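You operate a simulated robot arm through the tools that you are given. There is no shell and no other tool. Be economical: measure what you need, move in short steps, check, and stop when the job is done.

You are at the controls of a simulated two-armed robot. One attempt, no reset.

Task
Stand the hub and the yellow lamp on the mat; switch the lamp on at SPOT.
Fine: hold the lamp steady for its button and its head.

It is judged by the outcome, as a careful person would: the job done as asked, and still so three seconds after it is handed in. It fails if anything else is knocked over, pushed out of place, dropped, spilled or broken.

Robot
Two 7-joint arms with two-finger parallel grippers on one trunk, on a base that drives. Base frame: it is fixed to the floor where the robot stands at the start and does not move with it; the origin is under the middle of the robot, x ahead of it, y to its left, z up. Lengths are in m, angles in degrees, forces in N, time in s.
The left shoulder is at the start at [0.06, 0.143, 0.926], the right one opposite. With the tool pointing down near the work surface each hand reaches from about 0.32 to 0.74 m from the robot's upright axis, wherever it stands, measured 20 degrees to its own side. Places, roughly: green mat [0.6, 0.4, 0.8]; red button of the yellow lamp [0.5, -0.2, 1]; black head of the yellow lamp [0.5, -0.2, 1]. Payload 1.57 kg a hand.
The tool frame of a hand sits at the grasp point between the pads (the TCP): z along the fingers, y along the line on which they close. The tips reach 0.03 m beyond it. Largest opening 0.11 m; finger width 0.024, thickness 0.012; the body of the gripper, 0.048 by 0.112 m, starts 0.078 m behind the TCP.
Orientation is that of the tool frame in the base frame, as a unit quaternion [x, y, z, w]. With the fingers straight down and closing along the base's y, the tool's x points along the base's -x, its y along +y and its z along -z.

Tools
- The arms move only by the tool play_rows. It takes "left_motion", "right_motion" or both (then of equal length, played together; a hand with none holds still); each is a list of rows, each a list of 3 entries, a list of its own where there are three numbers: the finger opening in mm, from 0 to 110, then the shift along the tool's x, y, z in mm, then the turn, a rotation vector about the tool's x, y, z in degrees. In form: [[jaw, [dx, dy, dz], [ax, ay, az]], ...]. A call has 1 to 20 rows; each row shifts and turns the commanded pose from where the row before left it, along the tool's axes as they then stand. A row lasts 0.2 s, in which the tool goes at most 0.05 m and 8.6 degrees; a call with a longer step from one row to the next is refused whole, and so is a gripper value outside its range. Where a pose cannot be reached the arm comes as near as it can. A force on the tool above 40 N (or 10 N above the force at the start of the call, whichever is more), or a blocked arm, ends the call early, and 0.2 s more pass. Each finger travels about 0.045 m/s and halts on what it meets, pressing with about 32 N; the grip force reading is that of the motor and also rises with nothing between the fingers. The clock runs only during rows and for 0.2 s after the last one: add rows that do not move to give the fingers time. The reply holds the time, the measured pose of the TCP, the force on the tool along the base axes, the opening and the grip force, in the units named above and with some noise, and new pictures: "pictures" is both (left out), scene, wrist or none (wrist: the cameras of the hands that moved).
- Cameras (640 x 400 px; columns grow to the right, rows downward): "scene" is now at [0.0441, -0.0173, 1.5331]; the picture's right is [-0.22, -0.98, 0.00], its down [-0.75, 0.17, -0.64] and it looks along [0.63, -0.14, -0.77] (base axes); focal length 261 px, centre (320, 200). "left" rides on the left gripper at [-0.036, 0, -0.08] in its tool frame; the picture's right is [0.00, -1.00, 0.00], its down [0.97, 0.00, -0.24] and it looks along [0.24, 0.00, 0.97] (tool axes); focal length 218 px, centre (320, 200). "right" rides on the right gripper at [-0.036, 0, -0.08] in its tool frame; the picture's right is [0.00, -1.00, 0.00], its down [0.97, 0.00, -0.24] and it looks along [0.24, 0.00, 0.97] (tool axes); focal length 218 px, centre (320, 200). There is no depth. A picture from a camera that has moved, and an enlarged one, comes with that camera's place and axes in the base frame and with its lens.
- slide_trunk(by): slides the trunk up (or, below 0, down) by that many m; the arms and the scene camera ride with it, the base frame stays. It gives what a move gives, with no picture.
- drive_base(legs): drives the robot by 1 to 6 legs, each [ahead, left, turn to the left] in m, m and degrees, along the robot's own axes; the way and the turn of a leg run together, so that a leg with both is an arc; at most 1.5 m and 180 degrees a leg. The arms and the cameras ride along, it lands a little off, and it stops where it bumps. It gives what a move gives, and a new picture of the scene camera.
- turn_head(pan, tilt): turns the head with the scene camera to pan (to the left, within 86 degrees either way) and tilt (down, from -29 to 69), counted from straight ahead of the robot. It gives what a move gives, and a new picture of the scene camera.
- enlarge(camera, box): a new picture of the part [left, top, right, bottom] of that camera's present view, enlarged. The clock stands still meanwhile.
- close_job(): hands the job in; it is judged then, once.

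Go step by step. Nothing tells you exact positions but the pictures and the camera data: compare them with the known pose of the tool, close in by small moves and look again before you grip or let go. The budget is 120 turns and 170 pictures, counting those below and the enlarged ones. Unless the task says otherwise, let go and move clear before handing in, and close with one line.

The tools are called as name(argument=value, ...) on one line, values as JSON. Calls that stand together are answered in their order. play_rows: Moves the arms, as the interface text tells. Its arguments: {"type":"object","properties":{"left_motion":{"type":"array","items":{"type":"array"}},"right_motion":{"type":"array","items":{"type":"array"}},"pictures":{"type":"string","enum":["both","scene","wrist","none"]}},"required":[]} The other tools are called the same way: slide_trunk (by) slides the trunk up or down; drive_base (legs) drives the base; turn_head (pan, tilt) turns the head that bears the scene camera; enlarge (camera, box) takes an enlarged picture of a part of a camera's view; close_job () hands the job in.

At the start:

```text
clock: 0.0
left_tcp_pos: [0.4797, 0.1283, 0.999]
left_orientation: [0.0, 1.0, 0.0, 0.001]
left_ft_force: [0.4, 0.2, 0.5]
left_finger_gap: 0.11
left_grasp_force: 0.0
right_tcp_pos: [0.4139, -0.2062, 1.0004]
right_orientation: [0.001, 1.0, 0.001, -0.001]
right_ft_force: [-0.3, -0.4, -0.3]
right_finger_gap: 0.1101
right_grasp_force: 0.0
trunk travel left (down, up): [-0.525, 0.065]
robot x, y, heading: [0.0013, 0.0008, 0.2]
head pan, tilt: [-12.6, 50.1]
```

scene: 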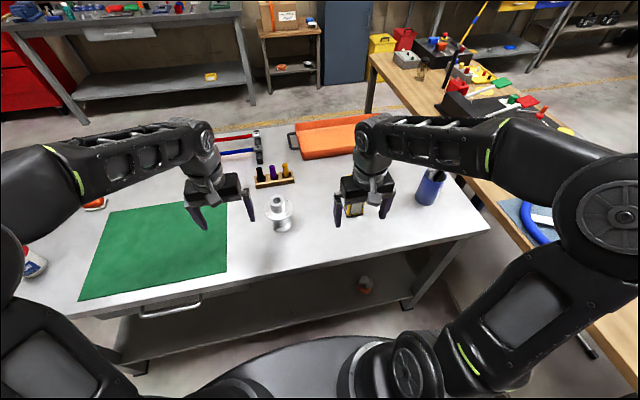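
right: 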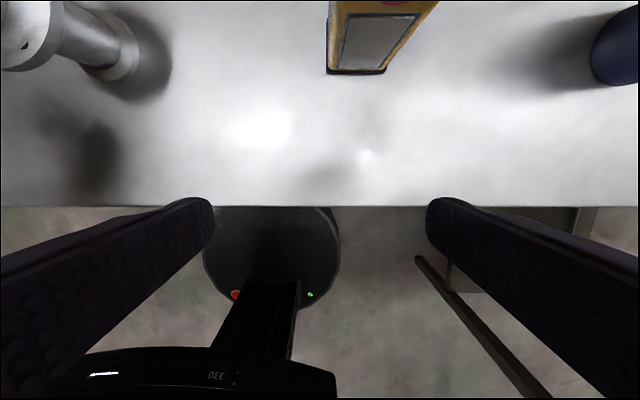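
left: 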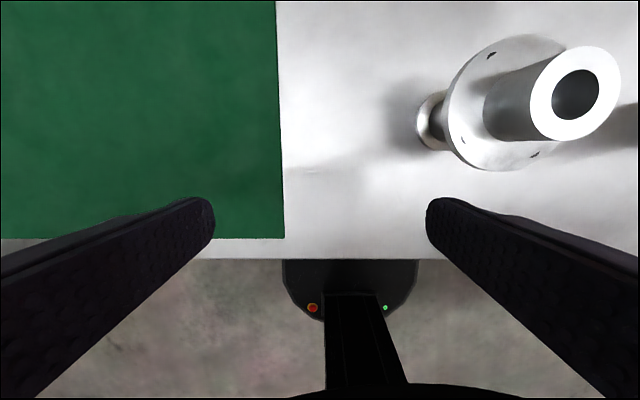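

The hub (flanged metal tube) stands around the middle of the bench, and the yellow lamp is half hidden behind the right gripper. I look closer before moving.

enlarge(camera="scene", box=[230, 120, 470, 270])

play_rows(right_motion=[[110, [40, 0, 0], [0, 0, 0]], [110, [40, 0, 0], [0, 0, 0]]], pictures="both")

```text
2.67 times, centred on (350, 195) of scene
camera zoom: at [0.0441, -0.0173, 1.5331], right [-0.22, -0.98, 0.0], down [-0.75, 0.17, -0.64], along [0.63, -0.14, -0.77], focal length 697 px, centre (240, 213)
```

zoom: 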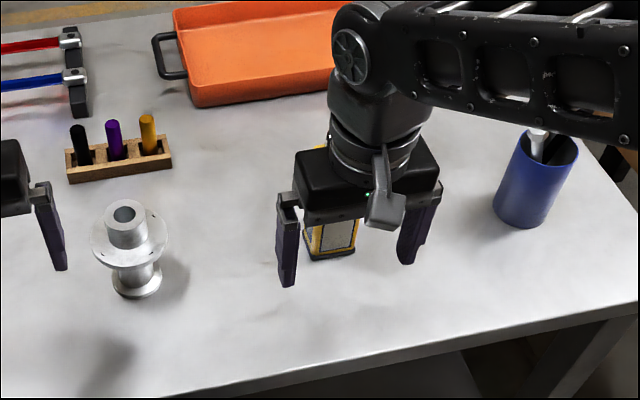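

```text
clock: 0.6
left_tcp_pos: [0.4776, 0.1293, 0.9998]
left_orientation: [0.0, 1.0, 0.0, 0.001]
left_ft_force: [-0.7, -0.8, -0.5]
left_finger_gap: 0.11
left_grasp_force: 0.0
right_tcp_pos: [0.3329, -0.2041, 0.9985]
right_orientation: [0.0, 1.0, 0.001, -0.001]
right_ft_force: [-0.1, -0.1, 0.6]
right_finger_gap: 0.1103
right_grasp_force: 0.1
trunk travel left (down, up): [-0.525, 0.065]
robot x, y, heading: [-0.001, -0.0004, 0.0]
head pan, tilt: [-12.6, 50.1]
camera scene: at [0.0434, -0.0172, 1.5331], right [-0.22, -0.98, 0.0], down [-0.75, 0.17, -0.64], along [0.63, -0.14, -0.77], focal length 261 px, centre (320, 200)
camera right: at [0.3692, -0.2043, 1.0779], right [0.0, -1.0, 0.0], down [-0.97, 0.0, 0.24], along [-0.24, 0.0, -0.97], focal length 218 px, centre (320, 200)
```

scene: 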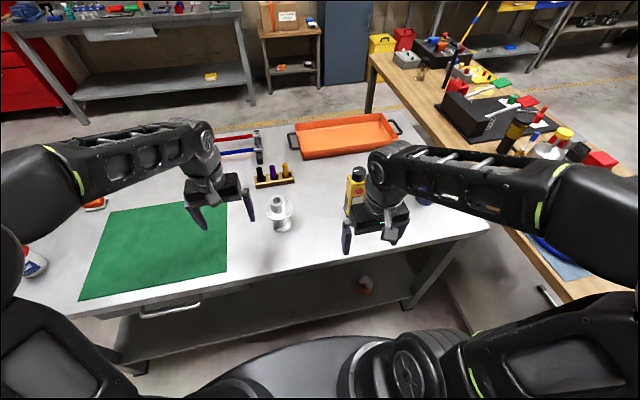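
right: 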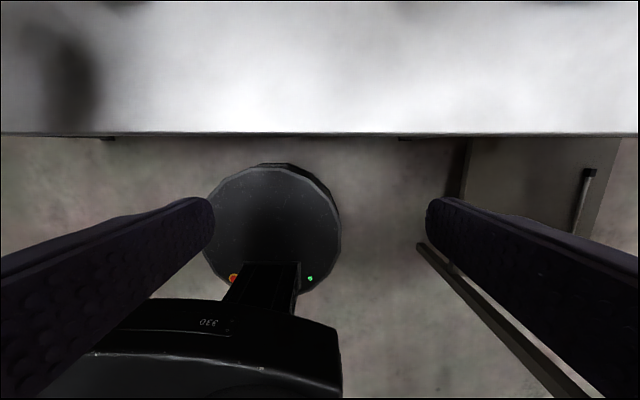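

The lamp shows now, a yellow body with a black head. I swing the right hand further to its own side and zoom in.

play_rows(right_motion=[[110, [0, -45, 0], [0, 0, 0]], [110, [0, -45, 0], [0, 0, 0]], [110, [0, -45, 0], [0, 0, 0]]], pictures="none")

enlarge(camera="scene", box=[310, 150, 406, 210])

enlarge(camera="scene", box=[230, 180, 326, 240])

enlarge(camera="scene", box=[0, 150, 320, 350])

```text
clock: 1.4
left_tcp_pos: [0.4793, 0.1276, 1.0003]
left_orientation: [-0.001, 1.0, 0.0, 0.001]
left_ft_force: [-0.1, 0.4, -0.4]
left_finger_gap: 0.11
left_grasp_force: 0.1
right_tcp_pos: [0.3344, -0.3402, 1.0003]
right_orientation: [0.0, 1.0, 0.001, 0.001]
right_ft_force: [0.8, 0.5, -0.6]
right_finger_gap: 0.1103
right_grasp_force: 0.0
trunk travel left (down, up): [-0.525, 0.065]
robot x, y, heading: [0.0002, 0.003, -0.1]
head pan, tilt: [-12.6, 50.1]
```

```text
6.67 times, centred on (358, 180) of scene
camera zoom: at [0.044, -0.018, 1.5331], right [-0.22, -0.98, 0.0], down [-0.75, 0.17, -0.64], along [0.63, -0.14, -0.77], focal length 1742 px, centre (67, 333)
```

zoom: 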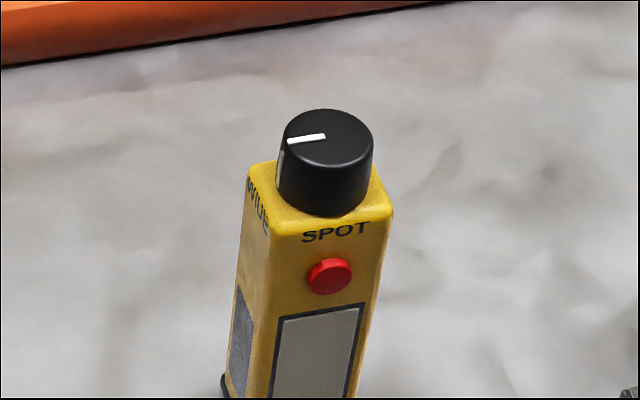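

```text
6.67 times, centred on (278, 210) of scene
camera zoom: at [0.044, -0.018, 1.5331], right [-0.22, -0.98, 0.0], down [-0.75, 0.17, -0.64], along [0.63, -0.14, -0.77], focal length 1742 px, centre (600, 133)
```

zoom: 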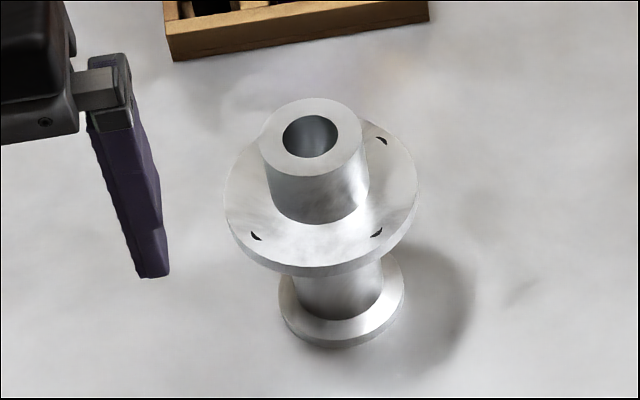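

```text
2.00 times, centred on (160, 250) of scene
camera zoom: at [0.044, -0.018, 1.5331], right [-0.22, -0.98, 0.0], down [-0.75, 0.17, -0.64], along [0.63, -0.14, -0.77], focal length 522 px, centre (640, 100)
```

zoom: 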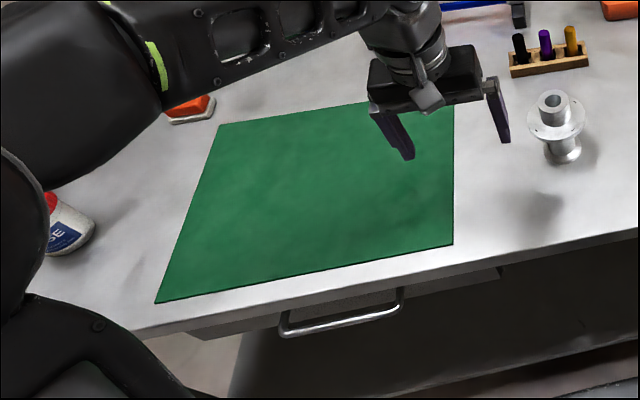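

Estimates: hub axis near (0.529, 0.0), tube top at z≈0.97, flange top at z≈0.92. The lamp is near (0.547, -0.24), with its front face toward me; the mat spans x 0.41–0.67, y 0.17–0.55. I take the hub first and bring the left hand above it.

play_rows(left_motion=[[110, [0, 0, -40], [0, 0, 0]], [110, [-25, -30, -10], [0, 0, 0]], [110, [-25, -35, 0], [0, 0, 0]], [110, [0, -35, 0], [0, 0, 0]], [110, [0, -29, 0], [0, 0, 0]], [110, [0, 0, 0], [0, 0, 0]]])

```text
clock: 2.8
left_tcp_pos: [0.5287, 0.0011, 1.0501]
left_orientation: [0.001, 1.0, 0.0, 0.001]
left_ft_force: [0.4, 0.7, -1.2]
left_finger_gap: 0.11
left_grasp_force: 0.1
right_tcp_pos: [0.3353, -0.3402, 0.9997]
right_orientation: [0.0, 1.0, 0.001, 0.0]
right_ft_force: [0.3, 0.6, 0.7]
right_finger_gap: 0.1101
right_grasp_force: 0.2
trunk travel left (down, up): [-0.525, 0.065]
robot x, y, heading: [-0.0021, -0.0018, -0.0]
head pan, tilt: [-12.6, 50.1]
camera scene: at [0.044, -0.0169, 1.5331], right [-0.22, -0.98, 0.0], down [-0.75, 0.17, -0.64], along [0.63, -0.14, -0.77], focal length 261 px, centre (320, 200)
camera left: at [0.5644, -0.0002, 1.1279], right [0.0, -1.0, 0.0], down [-0.97, 0.0, 0.24], along [-0.24, 0.0, -0.97], focal length 218 px, centre (320, 200)
```

scene: 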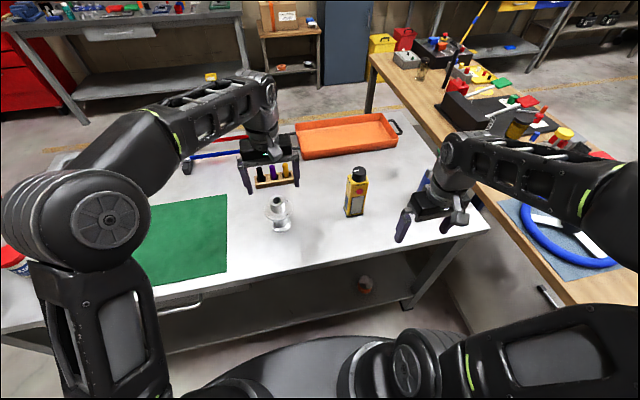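
left: 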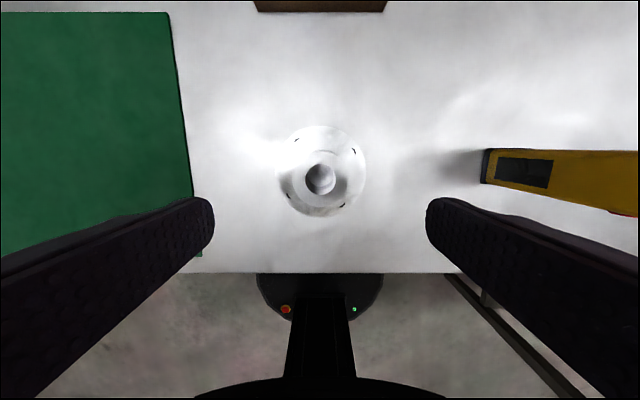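

The wrist view puts the hub axis near x≈0.540, top z≈0.957. I correct, come part way down and check.

play_rows(left_motion=[[110, [-11, -3, 20], [0, 0, 0]], [110, [0, 0, 30], [0, 0, 0]], [110, [0, 0, 20], [0, 0, 0]], [110, [0, 0, 0], [0, 0, 0]]])

enlarge(camera="scene", box=[230, 160, 326, 220])

```text
clock: 3.8
left_tcp_pos: [0.5415, -0.0027, 0.9809]
left_orientation: [0.0, 1.0, 0.0, 0.001]
left_ft_force: [0.9, 0.4, 0.2]
left_finger_gap: 0.1098
left_grasp_force: 0.1
right_tcp_pos: [0.3346, -0.3407, 0.9993]
right_orientation: [0.0, 1.0, 0.0, 0.001]
right_ft_force: [0.5, -0.4, 0.4]
right_finger_gap: 0.1103
right_grasp_force: 0.1
trunk travel left (down, up): [-0.525, 0.065]
robot x, y, heading: [-0.0024, -0.0005, -0.1]
head pan, tilt: [-12.6, 50.1]
camera scene: at [0.044, -0.0173, 1.5331], right [-0.22, -0.98, 0.0], down [-0.75, 0.17, -0.64], along [0.63, -0.14, -0.77], focal length 261 px, centre (320, 200)
camera left: at [0.5752, -0.0031, 1.0588], right [0.0, -1.0, 0.0], down [-0.97, 0.0, 0.24], along [-0.24, 0.0, -0.97], focal length 218 px, centre (320, 200)
```

scene: 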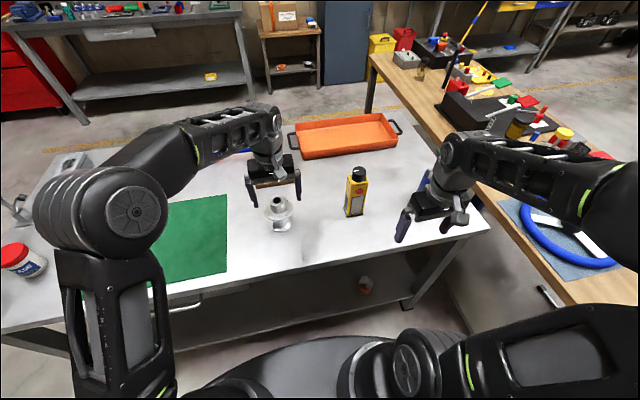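
left: 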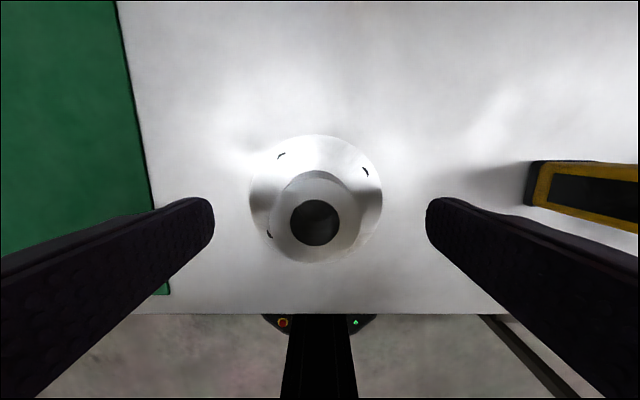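

```text
6.67 times, centred on (278, 190) of scene
camera zoom: at [0.044, -0.0173, 1.5331], right [-0.22, -0.98, 0.0], down [-0.75, 0.17, -0.64], along [0.63, -0.14, -0.77], focal length 1742 px, centre (600, 267)
```

zoom: 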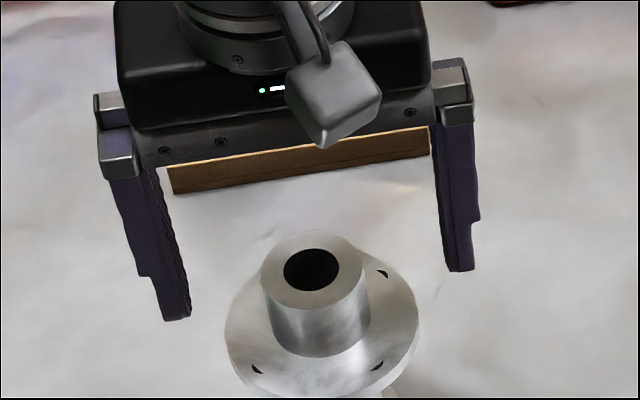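

The hub axis checks out near (0.5385, -0.001), top z≈0.958. I descend to z≈0.948 and close on the upper tube.

play_rows(left_motion=[[110, [3, 2, 18], [0, 0, 0]], [110, [0, 0, 15], [0, 0, 0]], [90, [0, 0, 0], [0, 0, 0]], [70, [0, 0, 0], [0, 0, 0]], [50, [0, 0, 0], [0, 0, 0]], [25, [0, 0, 0], [0, 0, 0]], [25, [0, 0, 0], [0, 0, 0]], [25, [0, 0, 0], [0, 0, 0]], [25, [0, 0, 0], [0, 0, 0]], [25, [0, 0, 0], [0, 0, 0]], [25, [0, 0, 0], [0, 0, 0]]], pictures="wrist")

enlarge(camera="scene", box=[230, 180, 326, 240])

```text
clock: 6.2
left_tcp_pos: [0.538, -0.0004, 0.947]
left_orientation: [0.0, 1.0, 0.0, -0.001]
left_ft_force: [0.1, 2.2, 0.2]
left_finger_gap: 0.085
left_grasp_force: 32.0
right_tcp_pos: [0.334, -0.3397, 0.9996]
right_orientation: [0.0, 1.0, 0.001, -0.001]
right_ft_force: [-0.4, -0.1, 0.2]
right_finger_gap: 0.1099
right_grasp_force: 0.2
trunk travel left (down, up): [-0.525, 0.065]
robot x, y, heading: [0.0027, -0.0041, -0.1]
head pan, tilt: [-12.6, 50.1]
camera left: at [0.5729, -0.0017, 1.0266], right [0.0, -1.0, 0.0], down [-0.97, 0.0, 0.24], along [-0.24, 0.0, -0.97], focal length 218 px, centre (320, 200)
```

left: 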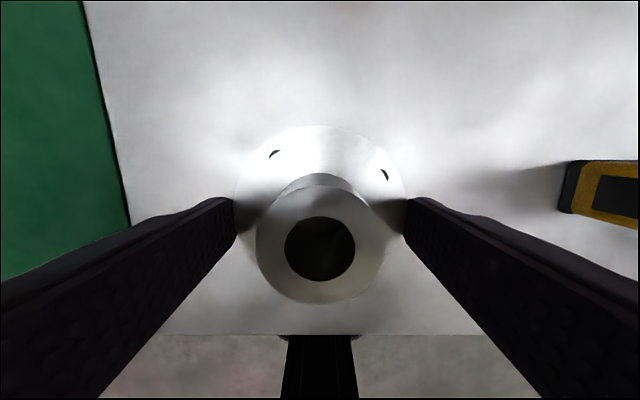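

```text
6.67 times, centred on (278, 210) of scene
camera zoom: at [0.0442, -0.0172, 1.5331], right [-0.22, -0.98, 0.0], down [-0.75, 0.17, -0.64], along [0.63, -0.14, -0.77], focal length 1742 px, centre (600, 133)
```

zoom: 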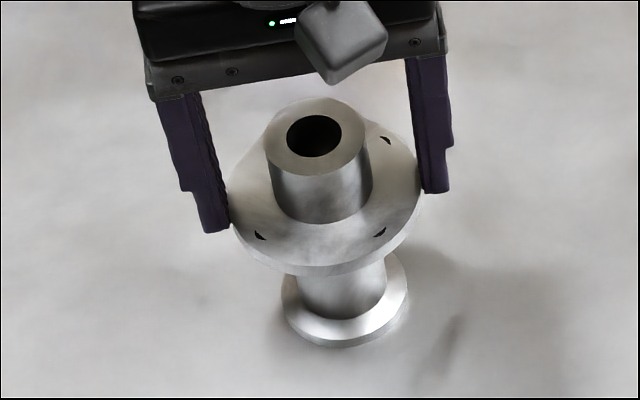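

The fingers met the 85 mm flange rim with their tips, so the flange sits higher than I thought. I open, rise 12 mm and close on the tube.

play_rows(left_motion=[[110, [0, 0, 0], [0, 0, 0]], [110, [0, 0, 0], [0, 0, 0]], [110, [0, 0, -6], [0, 0, 0]], [110, [0, 0, -6], [0, 0, 0]], [80, [0, 0, 0], [0, 0, 0]], [60, [0, 0, 0], [0, 0, 0]], [40, [0, 0, 0], [0, 0, 0]], [25, [0, 0, 0], [0, 0, 0]], [25, [0, 0, 0], [0, 0, 0]], [25, [0, 0, 0], [0, 0, 0]], [25, [0, 0, 0], [0, 0, 0]], [25, [0, 0, 0], [0, 0, 0]], [25, [0, 0, 0], [0, 0, 0]]], pictures="wrist")

enlarge(camera="scene", box=[230, 180, 326, 240])

```text
clock: 9.0
left_tcp_pos: [0.5371, -0.001, 0.9583]
left_orientation: [0.0, 1.0, 0.0, 0.0]
left_ft_force: [-0.7, -2.1, -0.4]
left_finger_gap: 0.0433
left_grasp_force: 32.1
right_tcp_pos: [0.3353, -0.3408, 0.9998]
right_orientation: [-0.001, 1.0, 0.001, 0.001]
right_ft_force: [-0.5, 0.1, -0.5]
right_finger_gap: 0.1101
right_grasp_force: 0.1
trunk travel left (down, up): [-0.525, 0.065]
robot x, y, heading: [0.0011, 0.0024, 0.1]
head pan, tilt: [-12.6, 50.1]
camera left: at [0.5721, -0.0013, 1.0388], right [0.0, -1.0, 0.0], down [-0.97, 0.0, 0.24], along [-0.24, 0.0, -0.97], focal length 218 px, centre (320, 200)
```

left: 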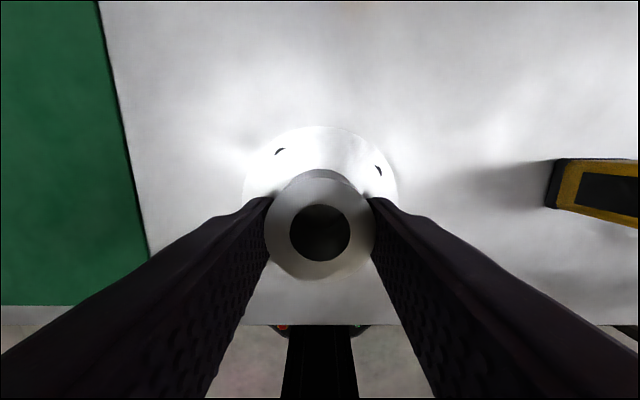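

```text
6.67 times, centred on (278, 210) of scene
camera zoom: at [0.0441, -0.0175, 1.5331], right [-0.22, -0.98, 0.0], down [-0.75, 0.17, -0.64], along [0.63, -0.14, -0.77], focal length 1742 px, centre (600, 133)
```

zoom: 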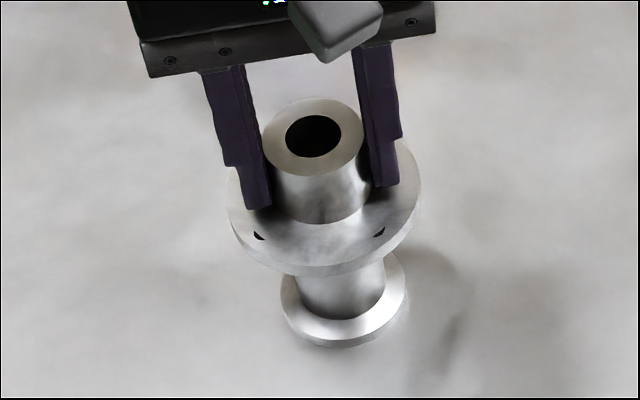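

Firm grip on the tube (43 mm). I lift it and carry it over the mat.

play_rows(left_motion=[[25, [0, 0, -20], [0, 0, 0]], [25, [0, 0, -25], [0, 0, 0]], [25, [0, 20, -15], [0, 0, 0]], [25, [0, 35, 0], [0, 0, 0]], [25, [0, 40, 0], [0, 0, 0]], [25, [0, 40, 0], [0, 0, 0]], [25, [0, 40, 0], [0, 0, 0]], [25, [4, 40, 0], [0, 0, 0]], [25, [4, 40, 0], [0, 0, 0]], [25, [4, 40, 0], [0, 0, 0]], [25, [5, 40, 0], [0, 0, 0]], [25, [0, 40, 0], [0, 0, 0]], [25, [0, 40, 0], [0, 0, 0]], [25, [0, 15, 0], [0, 0, 0]], [25, [0, 0, 0], [0, 0, 0]]])

```text
clock: 12.2
left_tcp_pos: [0.5206, 0.4278, 1.0183]
left_orientation: [-0.001, 1.0, 0.0, 0.0]
left_ft_force: [0.7, -0.5, -3.6]
left_finger_gap: 0.0436
left_grasp_force: 32.4
right_tcp_pos: [0.3356, -0.3397, 1.0008]
right_orientation: [-0.001, 1.0, 0.001, 0.001]
right_ft_force: [0.2, -0.1, 0.3]
right_finger_gap: 0.1099
right_grasp_force: 0.0
trunk travel left (down, up): [-0.525, 0.065]
robot x, y, heading: [-0.0014, 0.0026, -0.1]
head pan, tilt: [-12.6, 50.1]
camera scene: at [0.0444, -0.017, 1.533], right [-0.22, -0.98, 0.0], down [-0.75, 0.17, -0.64], along [0.63, -0.14, -0.77], focal length 261 px, centre (320, 200)
camera left: at [0.5557, 0.4283, 1.0968], right [0.0, -1.0, 0.0], down [-0.97, 0.0, 0.24], along [-0.24, 0.0, -0.97], focal length 218 px, centre (320, 200)
```

scene: 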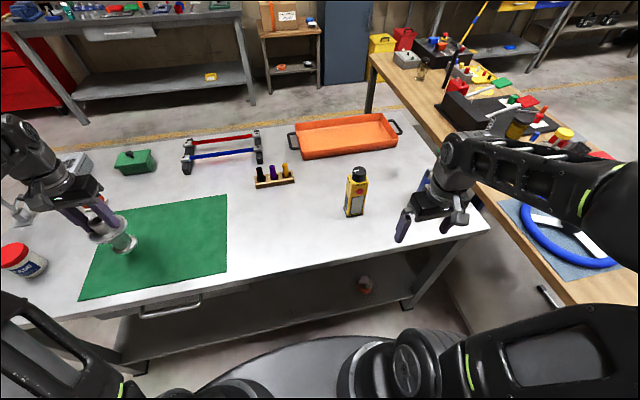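
left: 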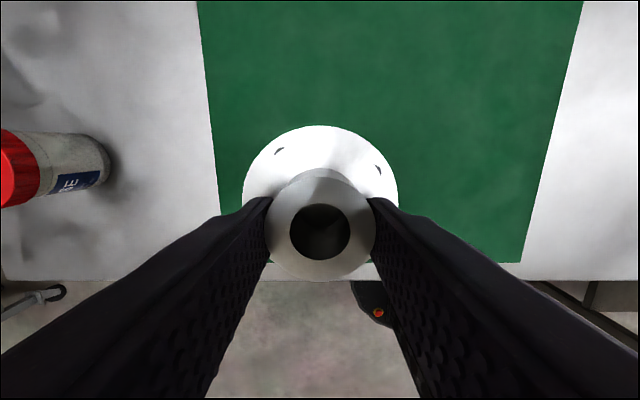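

The hub hangs above the mat's left part with good margins. I lower it gently.

play_rows(left_motion=[[25, [0, 0, 20], [0, 0, 0]], [25, [0, 0, 20], [0, 0, 0]], [25, [0, 0, 10], [0, 0, 0]], [25, [0, 0, 4], [0, 0, 0]], [25, [0, 0, 2], [0, 0, 0]], [25, [0, 0, 0], [0, 0, 0]]], pictures="none")

enlarge(camera="scene", box=[70, 190, 166, 250])

```text
clock: 13.6
left_tcp_pos: [0.5197, 0.4278, 0.9639]
left_orientation: [0.0, 1.0, 0.0, 0.001]
left_ft_force: [-1.7, 0.4, 7.6]
left_finger_gap: 0.0435
left_grasp_force: 32.2
right_tcp_pos: [0.3351, -0.3398, 1.0005]
right_orientation: [0.0, 1.0, 0.001, 0.0]
right_ft_force: [-0.1, -0.2, -0.4]
right_finger_gap: 0.1098
right_grasp_force: 0.1
trunk travel left (down, up): [-0.525, 0.065]
robot x, y, heading: [-0.0011, -0.0017, -0.0]
head pan, tilt: [-12.6, 50.1]
```

```text
6.67 times, centred on (118, 220) of scene
camera zoom: at [0.0433, -0.0177, 1.5332], right [-0.22, -0.98, 0.0], down [-0.75, 0.17, -0.64], along [0.63, -0.14, -0.77], focal length 1742 px, centre (1667, 67)
```

zoom: 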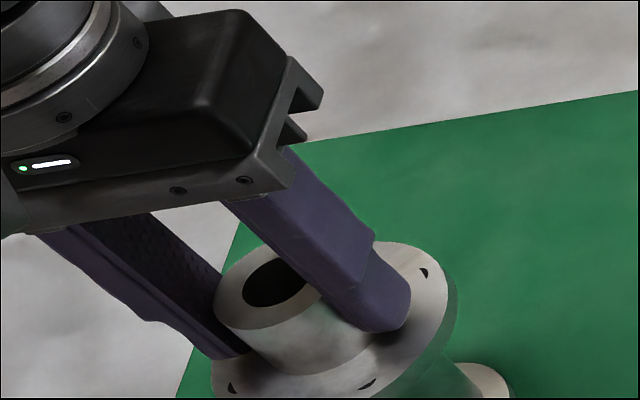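

It now rests on the mat (upward force). I let go and rise straight up.

play_rows(left_motion=[[44, [0, 0, -1], [0, 0, 0]], [60, [0, 0, 0], [0, 0, 0]], [80, [0, 0, 0], [0, 0, 0]], [90, [0, 0, 0], [0, 0, 0]], [90, [0, 0, 0], [0, 0, 0]], [90, [0, 0, -20], [0, 0, 0]], [90, [0, 0, -40], [0, 0, 0]], [90, [0, 0, -40], [0, 0, 0]], [90, [0, 0, -20], [0, 0, 0]], [90, [0, 0, 0], [0, 0, 0]]])

```text
clock: 15.8
left_tcp_pos: [0.5198, 0.4305, 1.0629]
left_orientation: [0.001, 1.0, 0.0, 0.0]
left_ft_force: [-0.4, 0.0, -0.4]
left_finger_gap: 0.0898
left_grasp_force: 0.0
left hand out of reach, approached as far as the arm can: row 9
right_tcp_pos: [0.335, -0.3409, 0.9991]
right_orientation: [0.0, 1.0, 0.001, 0.0]
right_ft_force: [-0.8, 0.2, -0.1]
right_finger_gap: 0.1099
right_grasp_force: 0.0
trunk travel left (down, up): [-0.525, 0.065]
robot x, y, heading: [0.0044, 0.0031, -0.1]
head pan, tilt: [-12.6, 50.1]
camera scene: at [0.044, -0.0173, 1.5331], right [-0.22, -0.98, 0.0], down [-0.75, 0.17, -0.64], along [0.63, -0.14, -0.77], focal length 261 px, centre (320, 200)
camera left: at [0.5544, 0.4296, 1.1419], right [0.0, -1.0, 0.0], down [-0.97, 0.0, 0.24], along [-0.24, 0.0, -0.97], focal length 218 px, centre (320, 200)
```

scene: 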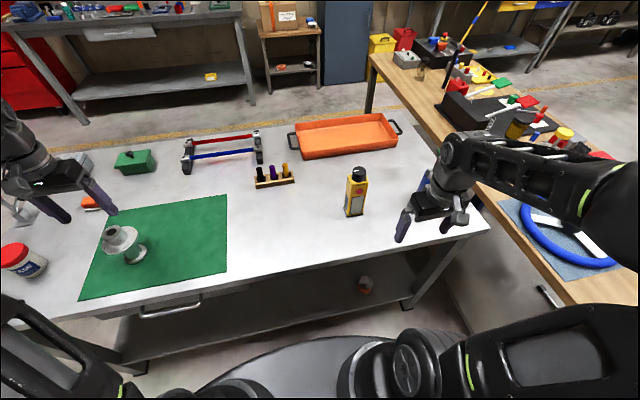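
left: 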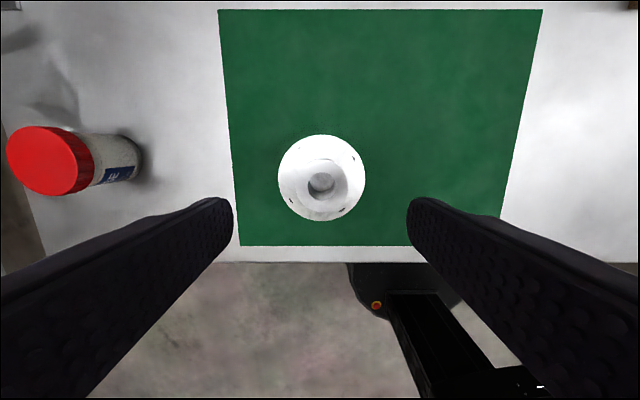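

The hub stands on the mat. For the lamp I want the right hand nearly level from the front, low on the body, leaving button and head free. I back the base 0.15 m for room.

drive_base(legs=[[-0.15, 0, 0]])

```text
clock: 17.2
left_tcp_pos: [0.3661, 0.4313, 1.0632]
left_orientation: [-0.001, 1.0, 0.0, 0.001]
left_ft_force: [0.0, -0.4, 0.2]
left_finger_gap: 0.0899
left_grasp_force: 0.0
right_tcp_pos: [0.1838, -0.3383, 1.0014]
right_orientation: [-0.002, 1.0, 0.001, 0.0]
right_ft_force: [0.8, -0.4, 0.2]
right_finger_gap: 0.11
right_grasp_force: 0.0
trunk travel left (down, up): [-0.525, 0.065]
robot x, y, heading: [-0.1519, -0.0011, 0.1]
head pan, tilt: [-12.6, 50.1]
camera scene: at [-0.1087, -0.0173, 1.5331], right [-0.21, -0.98, 0.0], down [-0.75, 0.16, -0.64], along [0.63, -0.14, -0.77], focal length 261 px, centre (320, 200)
```

scene: 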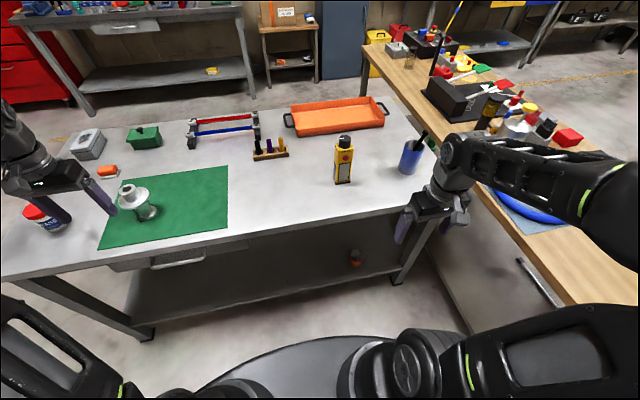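

Clear view. Now the right hand moves forward and pitches its fingers up to 15° below level.

play_rows(right_motion=[[110, [-40, 20, 0], [0, 0, 0]], [110, [-40, 20, 0], [0, 0, 0]], [110, [-40, 20, 0], [0, 0, 0]], [110, [-40, 20, 0], [0, 0, 0]], [110, [-40, 18, 0], [0, 0, 0]], [110, [0, 0, 0], [0, -7.5, 0]], [110, [0, 0, 0], [0, -7.5, 0]], [110, [0, 0, 0], [0, -7.5, 0]], [110, [0, 0, 0], [0, -7.5, 0]], [110, [0, 0, 0], [0, -7.5, 0]], [110, [0, 0, 0], [0, -7.5, 0]], [110, [0, 0, 0], [0, -7.5, 0]], [110, [0, 0, 0], [0, -7.5, 0]], [110, [0, 0, 0], [0, -7.5, 0]], [110, [0, 0, 0], [0, -7.5, 0]], [110, [0, 0, 0], [0, 0, 0]]])

```text
clock: 20.6
left_tcp_pos: [0.3671, 0.4305, 1.0621]
left_orientation: [-0.001, 1.0, 0.0, 0.0]
left_ft_force: [0.6, 0.2, 0.2]
left_finger_gap: 0.0898
left_grasp_force: 0.1
right_tcp_pos: [0.3883, -0.2733, 1.0279]
right_orientation: [-0.018, 0.86, -0.075, 0.505]
right_ft_force: [-0.3, 0.4, -0.3]
right_finger_gap: 0.1099
right_grasp_force: 0.1
right hand out of reach, approached as far as the arm can: row 12, 13, 14, 15
trunk travel left (down, up): [-0.525, 0.065]
robot x, y, heading: [-0.1532, -0.0027, 0.2]
head pan, tilt: [-12.6, 50.1]
camera scene: at [-0.1058, -0.0175, 1.533], right [-0.21, -0.98, 0.0], down [-0.75, 0.16, -0.64], along [0.63, -0.14, -0.77], focal length 261 px, centre (320, 200)
camera right: at [0.3371, -0.2607, 1.0968], right [-0.05, -0.99, 0.15], down [-0.68, -0.08, -0.73], along [0.73, -0.13, -0.67], focal length 218 px, centre (320, 200)
```

scene: 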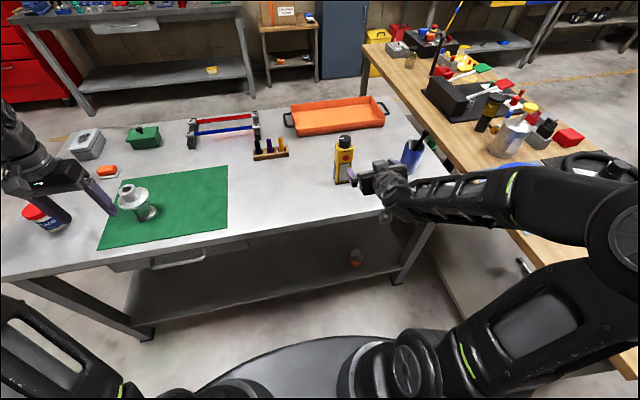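
right: 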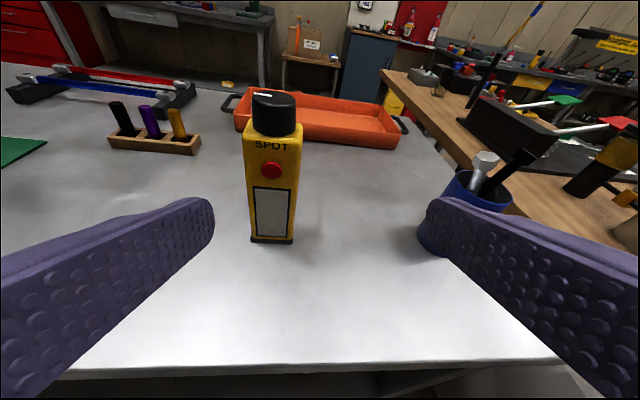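

The arm fell short of the last degrees there. Further out and lower should suit it, so I go on to a pre-grasp short of the lamp and read the pose.

play_rows(right_motion=[[110, [20, 0, 15], [0, 0, 0]], [110, [20, 0, 20], [0, 0, 0]], [110, [12, 0, 20], [0, 0, 0]], [110, [12, 0, 20], [0, 0, 0]], [110, [0, 0, 0], [0, 0, 0]]])

```text
clock: 21.8
left_tcp_pos: [0.3675, 0.4322, 1.0614]
left_orientation: [-0.001, 1.0, 0.0, 0.0]
left_ft_force: [0.4, -0.1, -0.8]
left_finger_gap: 0.0899
left_grasp_force: 0.2
right_tcp_pos: [0.4225, -0.2885, 0.936]
right_orientation: [-0.018, 0.859, -0.075, 0.506]
right_ft_force: [-0.2, 0.0, -0.6]
right_finger_gap: 0.1099
right_grasp_force: 0.0
trunk travel left (down, up): [-0.525, 0.065]
robot x, y, heading: [-0.1517, 0.0012, 0.2]
head pan, tilt: [-12.6, 50.1]
camera scene: at [-0.1073, -0.017, 1.5331], right [-0.21, -0.98, 0.0], down [-0.75, 0.16, -0.64], along [0.63, -0.14, -0.77], focal length 261 px, centre (320, 200)
camera right: at [0.3706, -0.2757, 1.0065], right [-0.05, -0.99, 0.15], down [-0.68, -0.08, -0.73], along [0.73, -0.13, -0.67], focal length 218 px, centre (320, 200)
```

scene: 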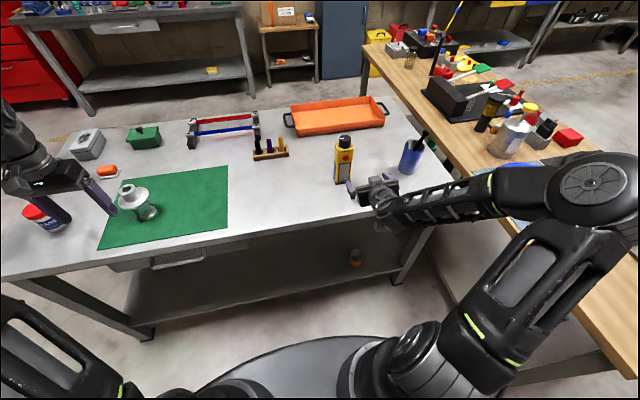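
right: 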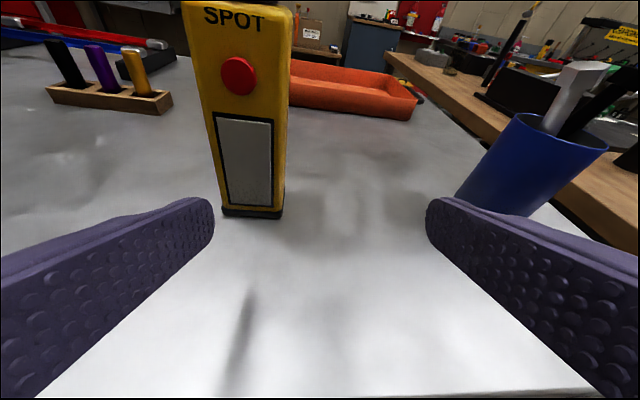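

The arm settles at about 28° below level with a little yaw and roll, which is good enough if I level those out. The lamp's front foot reads (0.524, -0.238), about 60 mm wide. I square the hand and line up.

play_rows(right_motion=[[110, [0, 0, 0], [-3.4, 0.7, 3]], [110, [0, 0, 0], [-3.4, 0.7, 3]], [110, [8, 25, 12], [0, 0, 0]], [110, [8, 22, 12], [0, 0, 0]], [110, [0, 0, 0], [0, 0, 0]]])

```text
clock: 23.0
left_tcp_pos: [0.3666, 0.4323, 1.0614]
left_orientation: [-0.002, 1.0, 0.0, 0.0]
left_ft_force: [0.1, -0.3, -0.9]
left_finger_gap: 0.0901
left_grasp_force: 0.1
right_tcp_pos: [0.4336, -0.239, 0.9109]
right_orientation: [0.0, 0.869, 0.001, 0.495]
right_ft_force: [-0.8, -0.6, 0.0]
right_finger_gap: 0.11
right_grasp_force: 0.0
trunk travel left (down, up): [-0.525, 0.065]
robot x, y, heading: [-0.1491, -0.0024, 0.1]
head pan, tilt: [-12.6, 50.1]
camera scene: at [-0.1072, -0.0172, 1.5331], right [-0.21, -0.98, 0.0], down [-0.75, 0.16, -0.64], along [0.63, -0.14, -0.77], focal length 261 px, centre (320, 200)
camera right: at [0.3834, -0.2411, 0.9814], right [0.0, -1.0, 0.0], down [-0.7, 0.0, -0.71], along [0.71, 0.0, -0.7], focal length 218 px, centre (320, 200)
```

scene: 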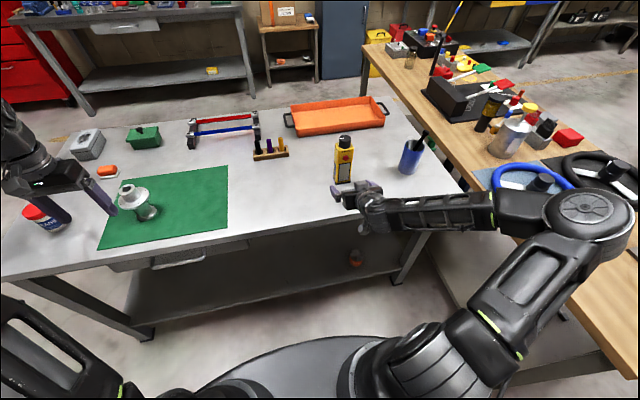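
right: 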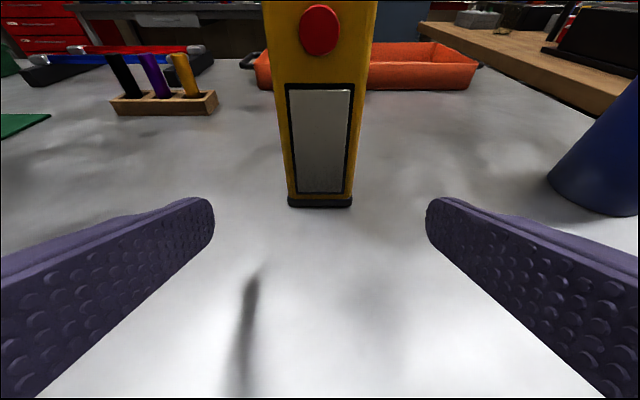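

Squared and centred on the lamp. I slide in around the body and look before closing.

play_rows(right_motion=[[110, [-13, 0, 33], [0, 0, 0]], [110, [-13, 0, 33], [0, 0, 0]], [110, [-13, 0, 34], [0, 0, 0]], [110, [0, 0, 0], [0, 0, 0]]])

enlarge(camera="scene", box=[300, 120, 396, 180])

```text
clock: 24.0
left_tcp_pos: [0.3652, 0.4305, 1.0625]
left_orientation: [-0.001, 1.0, -0.001, 0.0]
left_ft_force: [-0.2, 0.4, 0.8]
left_finger_gap: 0.0901
left_grasp_force: 0.0
right_tcp_pos: [0.5387, -0.2372, 0.8944]
right_orientation: [-0.001, 0.868, 0.002, 0.496]
right_ft_force: [0.9, -0.1, 0.4]
right_finger_gap: 0.11
right_grasp_force: 0.0
trunk travel left (down, up): [-0.525, 0.065]
robot x, y, heading: [-0.1505, -0.0022, 0.2]
head pan, tilt: [-12.6, 50.1]
camera scene: at [-0.1074, -0.0173, 1.5331], right [-0.21, -0.98, 0.0], down [-0.75, 0.16, -0.64], along [0.63, -0.14, -0.77], focal length 261 px, centre (320, 200)
camera right: at [0.4881, -0.2391, 0.9655], right [0.0, -1.0, 0.0], down [-0.7, 0.0, -0.71], along [0.71, 0.0, -0.7], focal length 218 px, centre (320, 200)
```

scene: 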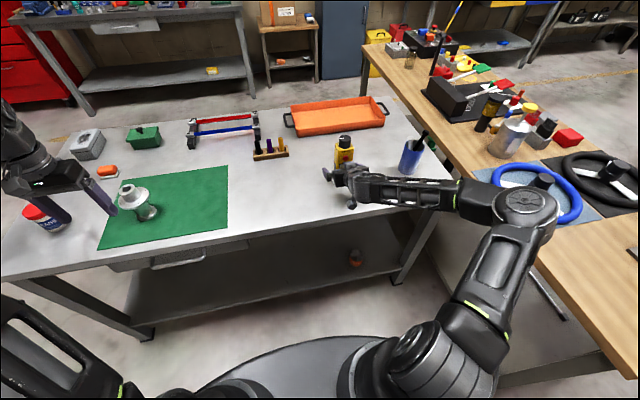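
right: 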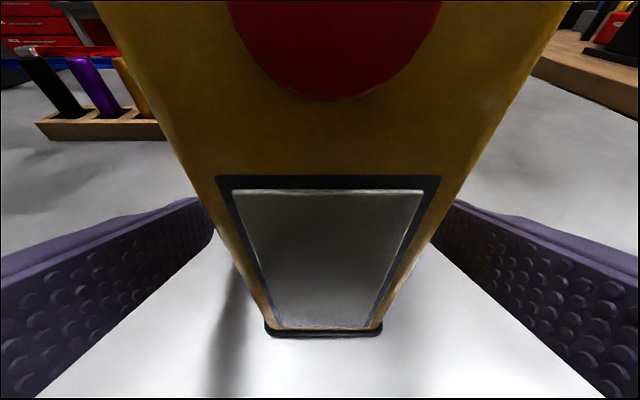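

```text
6.67 times, centred on (348, 150) of scene
camera zoom: at [-0.1074, -0.0173, 1.5331], right [-0.21, -0.98, 0.0], down [-0.75, 0.16, -0.64], along [0.63, -0.14, -0.77], focal length 1742 px, centre (133, 533)
```

zoom: 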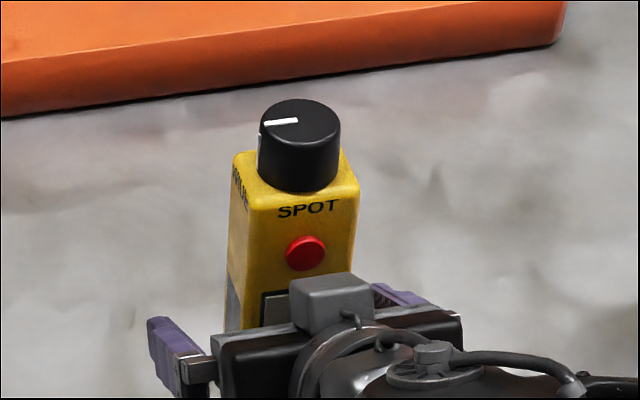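

The hand straddles the lamp evenly. The grey box on the hand sits near the button, so I back off about 11 mm and drop a little before closing.

play_rows(right_motion=[[110, [11, 0, -6], [0, 0, 0]], [90, [0, 0, 0], [0, 0, 0]], [75, [0, 0, 0], [0, 0, 0]], [65, [0, 0, 0], [0, 0, 0]], [55, [0, 0, 0], [0, 0, 0]], [40, [0, 0, 0], [0, 0, 0]], [30, [0, 0, 0], [0, 0, 0]], [30, [0, 0, 0], [0, 0, 0]], [30, [0, 0, 0], [0, 0, 0]], [30, [0, 0, 0], [0, 0, 0]]], pictures="wrist")

enlarge(camera="scene", box=[300, 120, 396, 180])

```text
clock: 26.2
left_tcp_pos: [0.3678, 0.4322, 1.0625]
left_orientation: [-0.002, 1.0, 0.0, 0.0]
left_ft_force: [0.8, -0.7, -0.8]
left_finger_gap: 0.0899
left_grasp_force: 0.1
right_tcp_pos: [0.5294, -0.2391, 0.8884]
right_orientation: [-0.002, 0.868, 0.002, 0.496]
right_ft_force: [0.2, -1.9, 0.6]
right_finger_gap: 0.0556
right_grasp_force: 32.1
trunk travel left (down, up): [-0.525, 0.065]
robot x, y, heading: [-0.149, -0.0031, 0.3]
head pan, tilt: [-12.6, 50.1]
camera right: at [0.4785, -0.2397, 0.9593], right [0.0, -1.0, 0.0], down [-0.7, 0.0, -0.71], along [0.71, 0.0, -0.7], focal length 218 px, centre (320, 200)
```

right: 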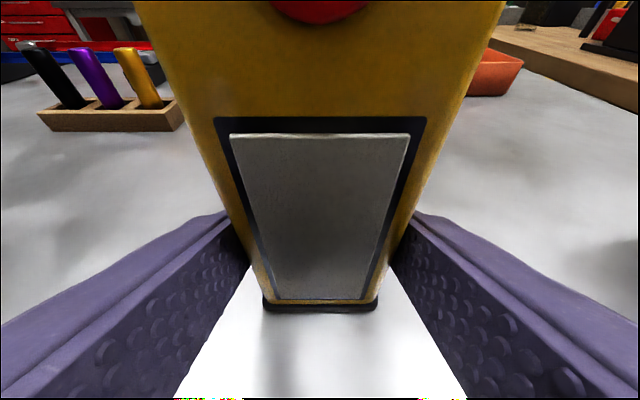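

```text
6.67 times, centred on (348, 150) of scene
camera zoom: at [-0.107, -0.0174, 1.5331], right [-0.21, -0.98, 0.0], down [-0.75, 0.16, -0.64], along [0.63, -0.14, -0.77], focal length 1742 px, centre (133, 533)
```

zoom: 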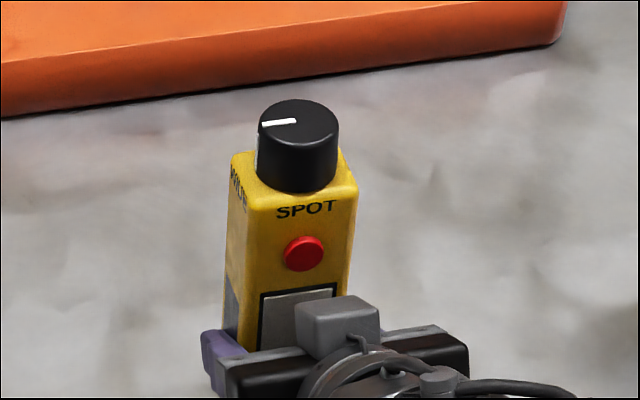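

Secure grip (56 mm). I lift the lamp 60 mm and tuck the left hand inward for the drive.

play_rows(right_motion=[[30, [-17, 0, -10], [0, 0, 0]], [30, [-17, 0, -10], [0, 0, 0]], [30, [-18, 0, -10], [0, 0, 0]], [30, [0, 0, 0], [0, 0, 0]], [30, [0, 0, 0], [0, 0, 0]], [30, [0, 0, 0], [0, 0, 0]]], left_motion=[[90, [0, -40, 0], [0, 0, 0]], [90, [0, -40, 0], [0, 0, 0]], [90, [0, -40, 0], [0, 0, 0]], [90, [0, -40, 0], [0, 0, 0]], [90, [0, -30, 0], [0, 0, 0]], [90, [0, 0, 0], [0, 0, 0]]])

```text
clock: 27.6
left_tcp_pos: [0.3692, 0.2392, 1.0621]
left_orientation: [-0.002, 1.0, 0.0, -0.001]
left_ft_force: [0.5, 0.4, 0.2]
left_finger_gap: 0.0899
left_grasp_force: 0.1
right_tcp_pos: [0.5302, -0.239, 0.9474]
right_orientation: [-0.001, 0.869, 0.002, 0.495]
right_ft_force: [0.1, -0.1, -4.1]
right_finger_gap: 0.0557
right_grasp_force: 31.9
trunk travel left (down, up): [-0.525, 0.065]
robot x, y, heading: [-0.1511, -0.0006, -0.1]
head pan, tilt: [-12.6, 50.1]
camera scene: at [-0.1066, -0.0172, 1.533], right [-0.21, -0.98, 0.0], down [-0.75, 0.16, -0.64], along [0.63, -0.14, -0.77], focal length 261 px, centre (320, 200)
camera right: at [0.4807, -0.2403, 1.0187], right [0.0, -1.0, 0.0], down [-0.7, 0.0, -0.71], along [0.71, 0.0, -0.7], focal length 218 px, centre (320, 200)
camera left: at [0.4034, 0.2385, 1.1417], right [0.0, -1.0, 0.0], down [-0.97, 0.0, 0.24], along [-0.24, 0.0, -0.97], focal length 218 px, centre (320, 200)
```

scene: 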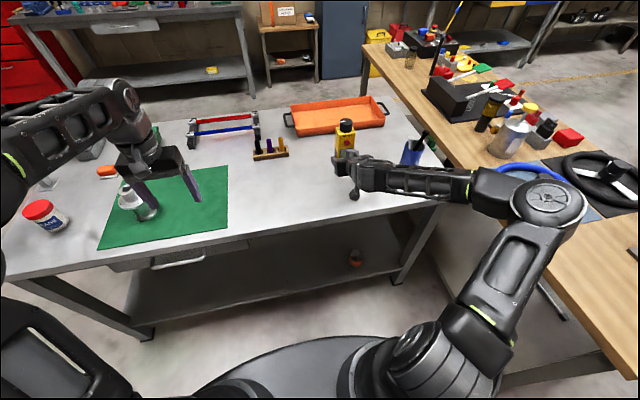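
right: 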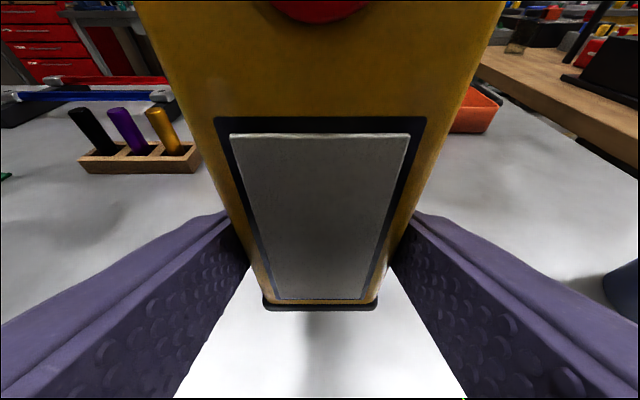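
left: 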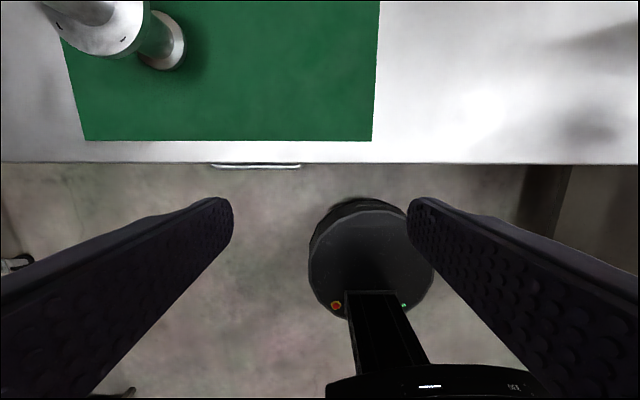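

Lamp held clear of everything. I drive 0.40 m left with both hands above the bench objects.

drive_base(legs=[[0, 0.2, 0], [0, 0.2, 0]])

```text
clock: 30.4
left_tcp_pos: [0.3692, 0.64, 1.0623]
left_orientation: [0.0, 1.0, 0.0, 0.0]
left_ft_force: [1.1, 0.6, -0.9]
left_finger_gap: 0.0896
left_grasp_force: 0.1
right_tcp_pos: [0.5299, 0.1604, 0.9484]
right_orientation: [-0.001, 0.869, 0.001, 0.495]
right_ft_force: [-1.0, 0.9, -3.5]
right_finger_gap: 0.0559
right_grasp_force: 31.6
trunk travel left (down, up): [-0.525, 0.065]
robot x, y, heading: [-0.1492, 0.3998, 0.0]
head pan, tilt: [-12.6, 50.1]
camera scene: at [-0.1068, 0.3852, 1.5331], right [-0.22, -0.98, 0.0], down [-0.75, 0.17, -0.64], along [0.63, -0.14, -0.77], focal length 261 px, centre (320, 200)
```

scene: 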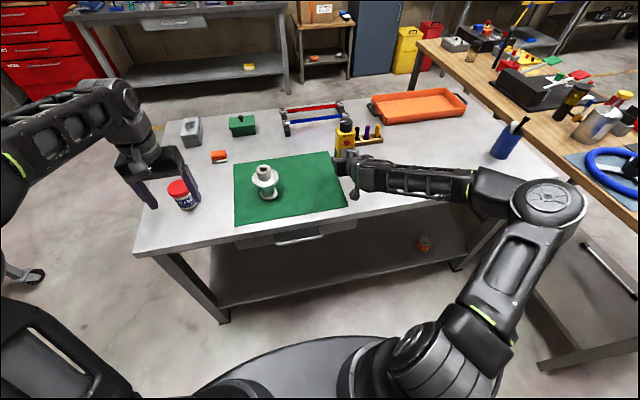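

I bring the lamp over the mat's right part and nearer the robot, so the left hand can reach it too.

play_rows(right_motion=[[30, [8, 24, -13], [0, 0, 0]], [30, [8, 24, -13], [0, 0, 0]], [30, [8, 24, -13], [0, 0, 0]], [30, [7, 23, -13], [0, 0, 0]], [30, [0, 0, 0], [0, 0, 0]]])

```text
clock: 31.6
left_tcp_pos: [0.3684, 0.6382, 1.0628]
left_orientation: [0.0, 1.0, 0.0, -0.001]
left_ft_force: [0.0, 0.4, 0.3]
left_finger_gap: 0.0897
left_grasp_force: 0.0
right_tcp_pos: [0.4716, 0.2527, 0.9453]
right_orientation: [0.0, 0.869, 0.001, 0.496]
right_ft_force: [0.4, -0.7, -3.3]
right_finger_gap: 0.0559
right_grasp_force: 32.4
trunk travel left (down, up): [-0.525, 0.065]
robot x, y, heading: [-0.1526, 0.3989, 0.1]
head pan, tilt: [-12.6, 50.1]
camera scene: at [-0.1068, 0.3837, 1.533], right [-0.22, -0.98, 0.0], down [-0.75, 0.17, -0.64], along [0.63, -0.14, -0.77], focal length 261 px, centre (320, 200)
camera right: at [0.4211, 0.253, 1.0174], right [0.0, -1.0, 0.0], down [-0.7, 0.0, -0.71], along [0.71, 0.0, -0.7], focal length 218 px, centre (320, 200)
```

scene: 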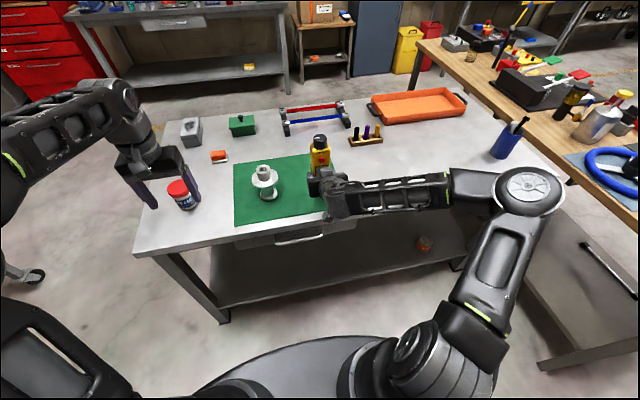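
right: 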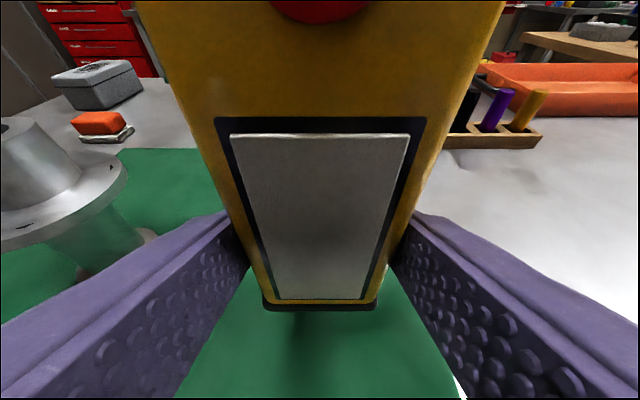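

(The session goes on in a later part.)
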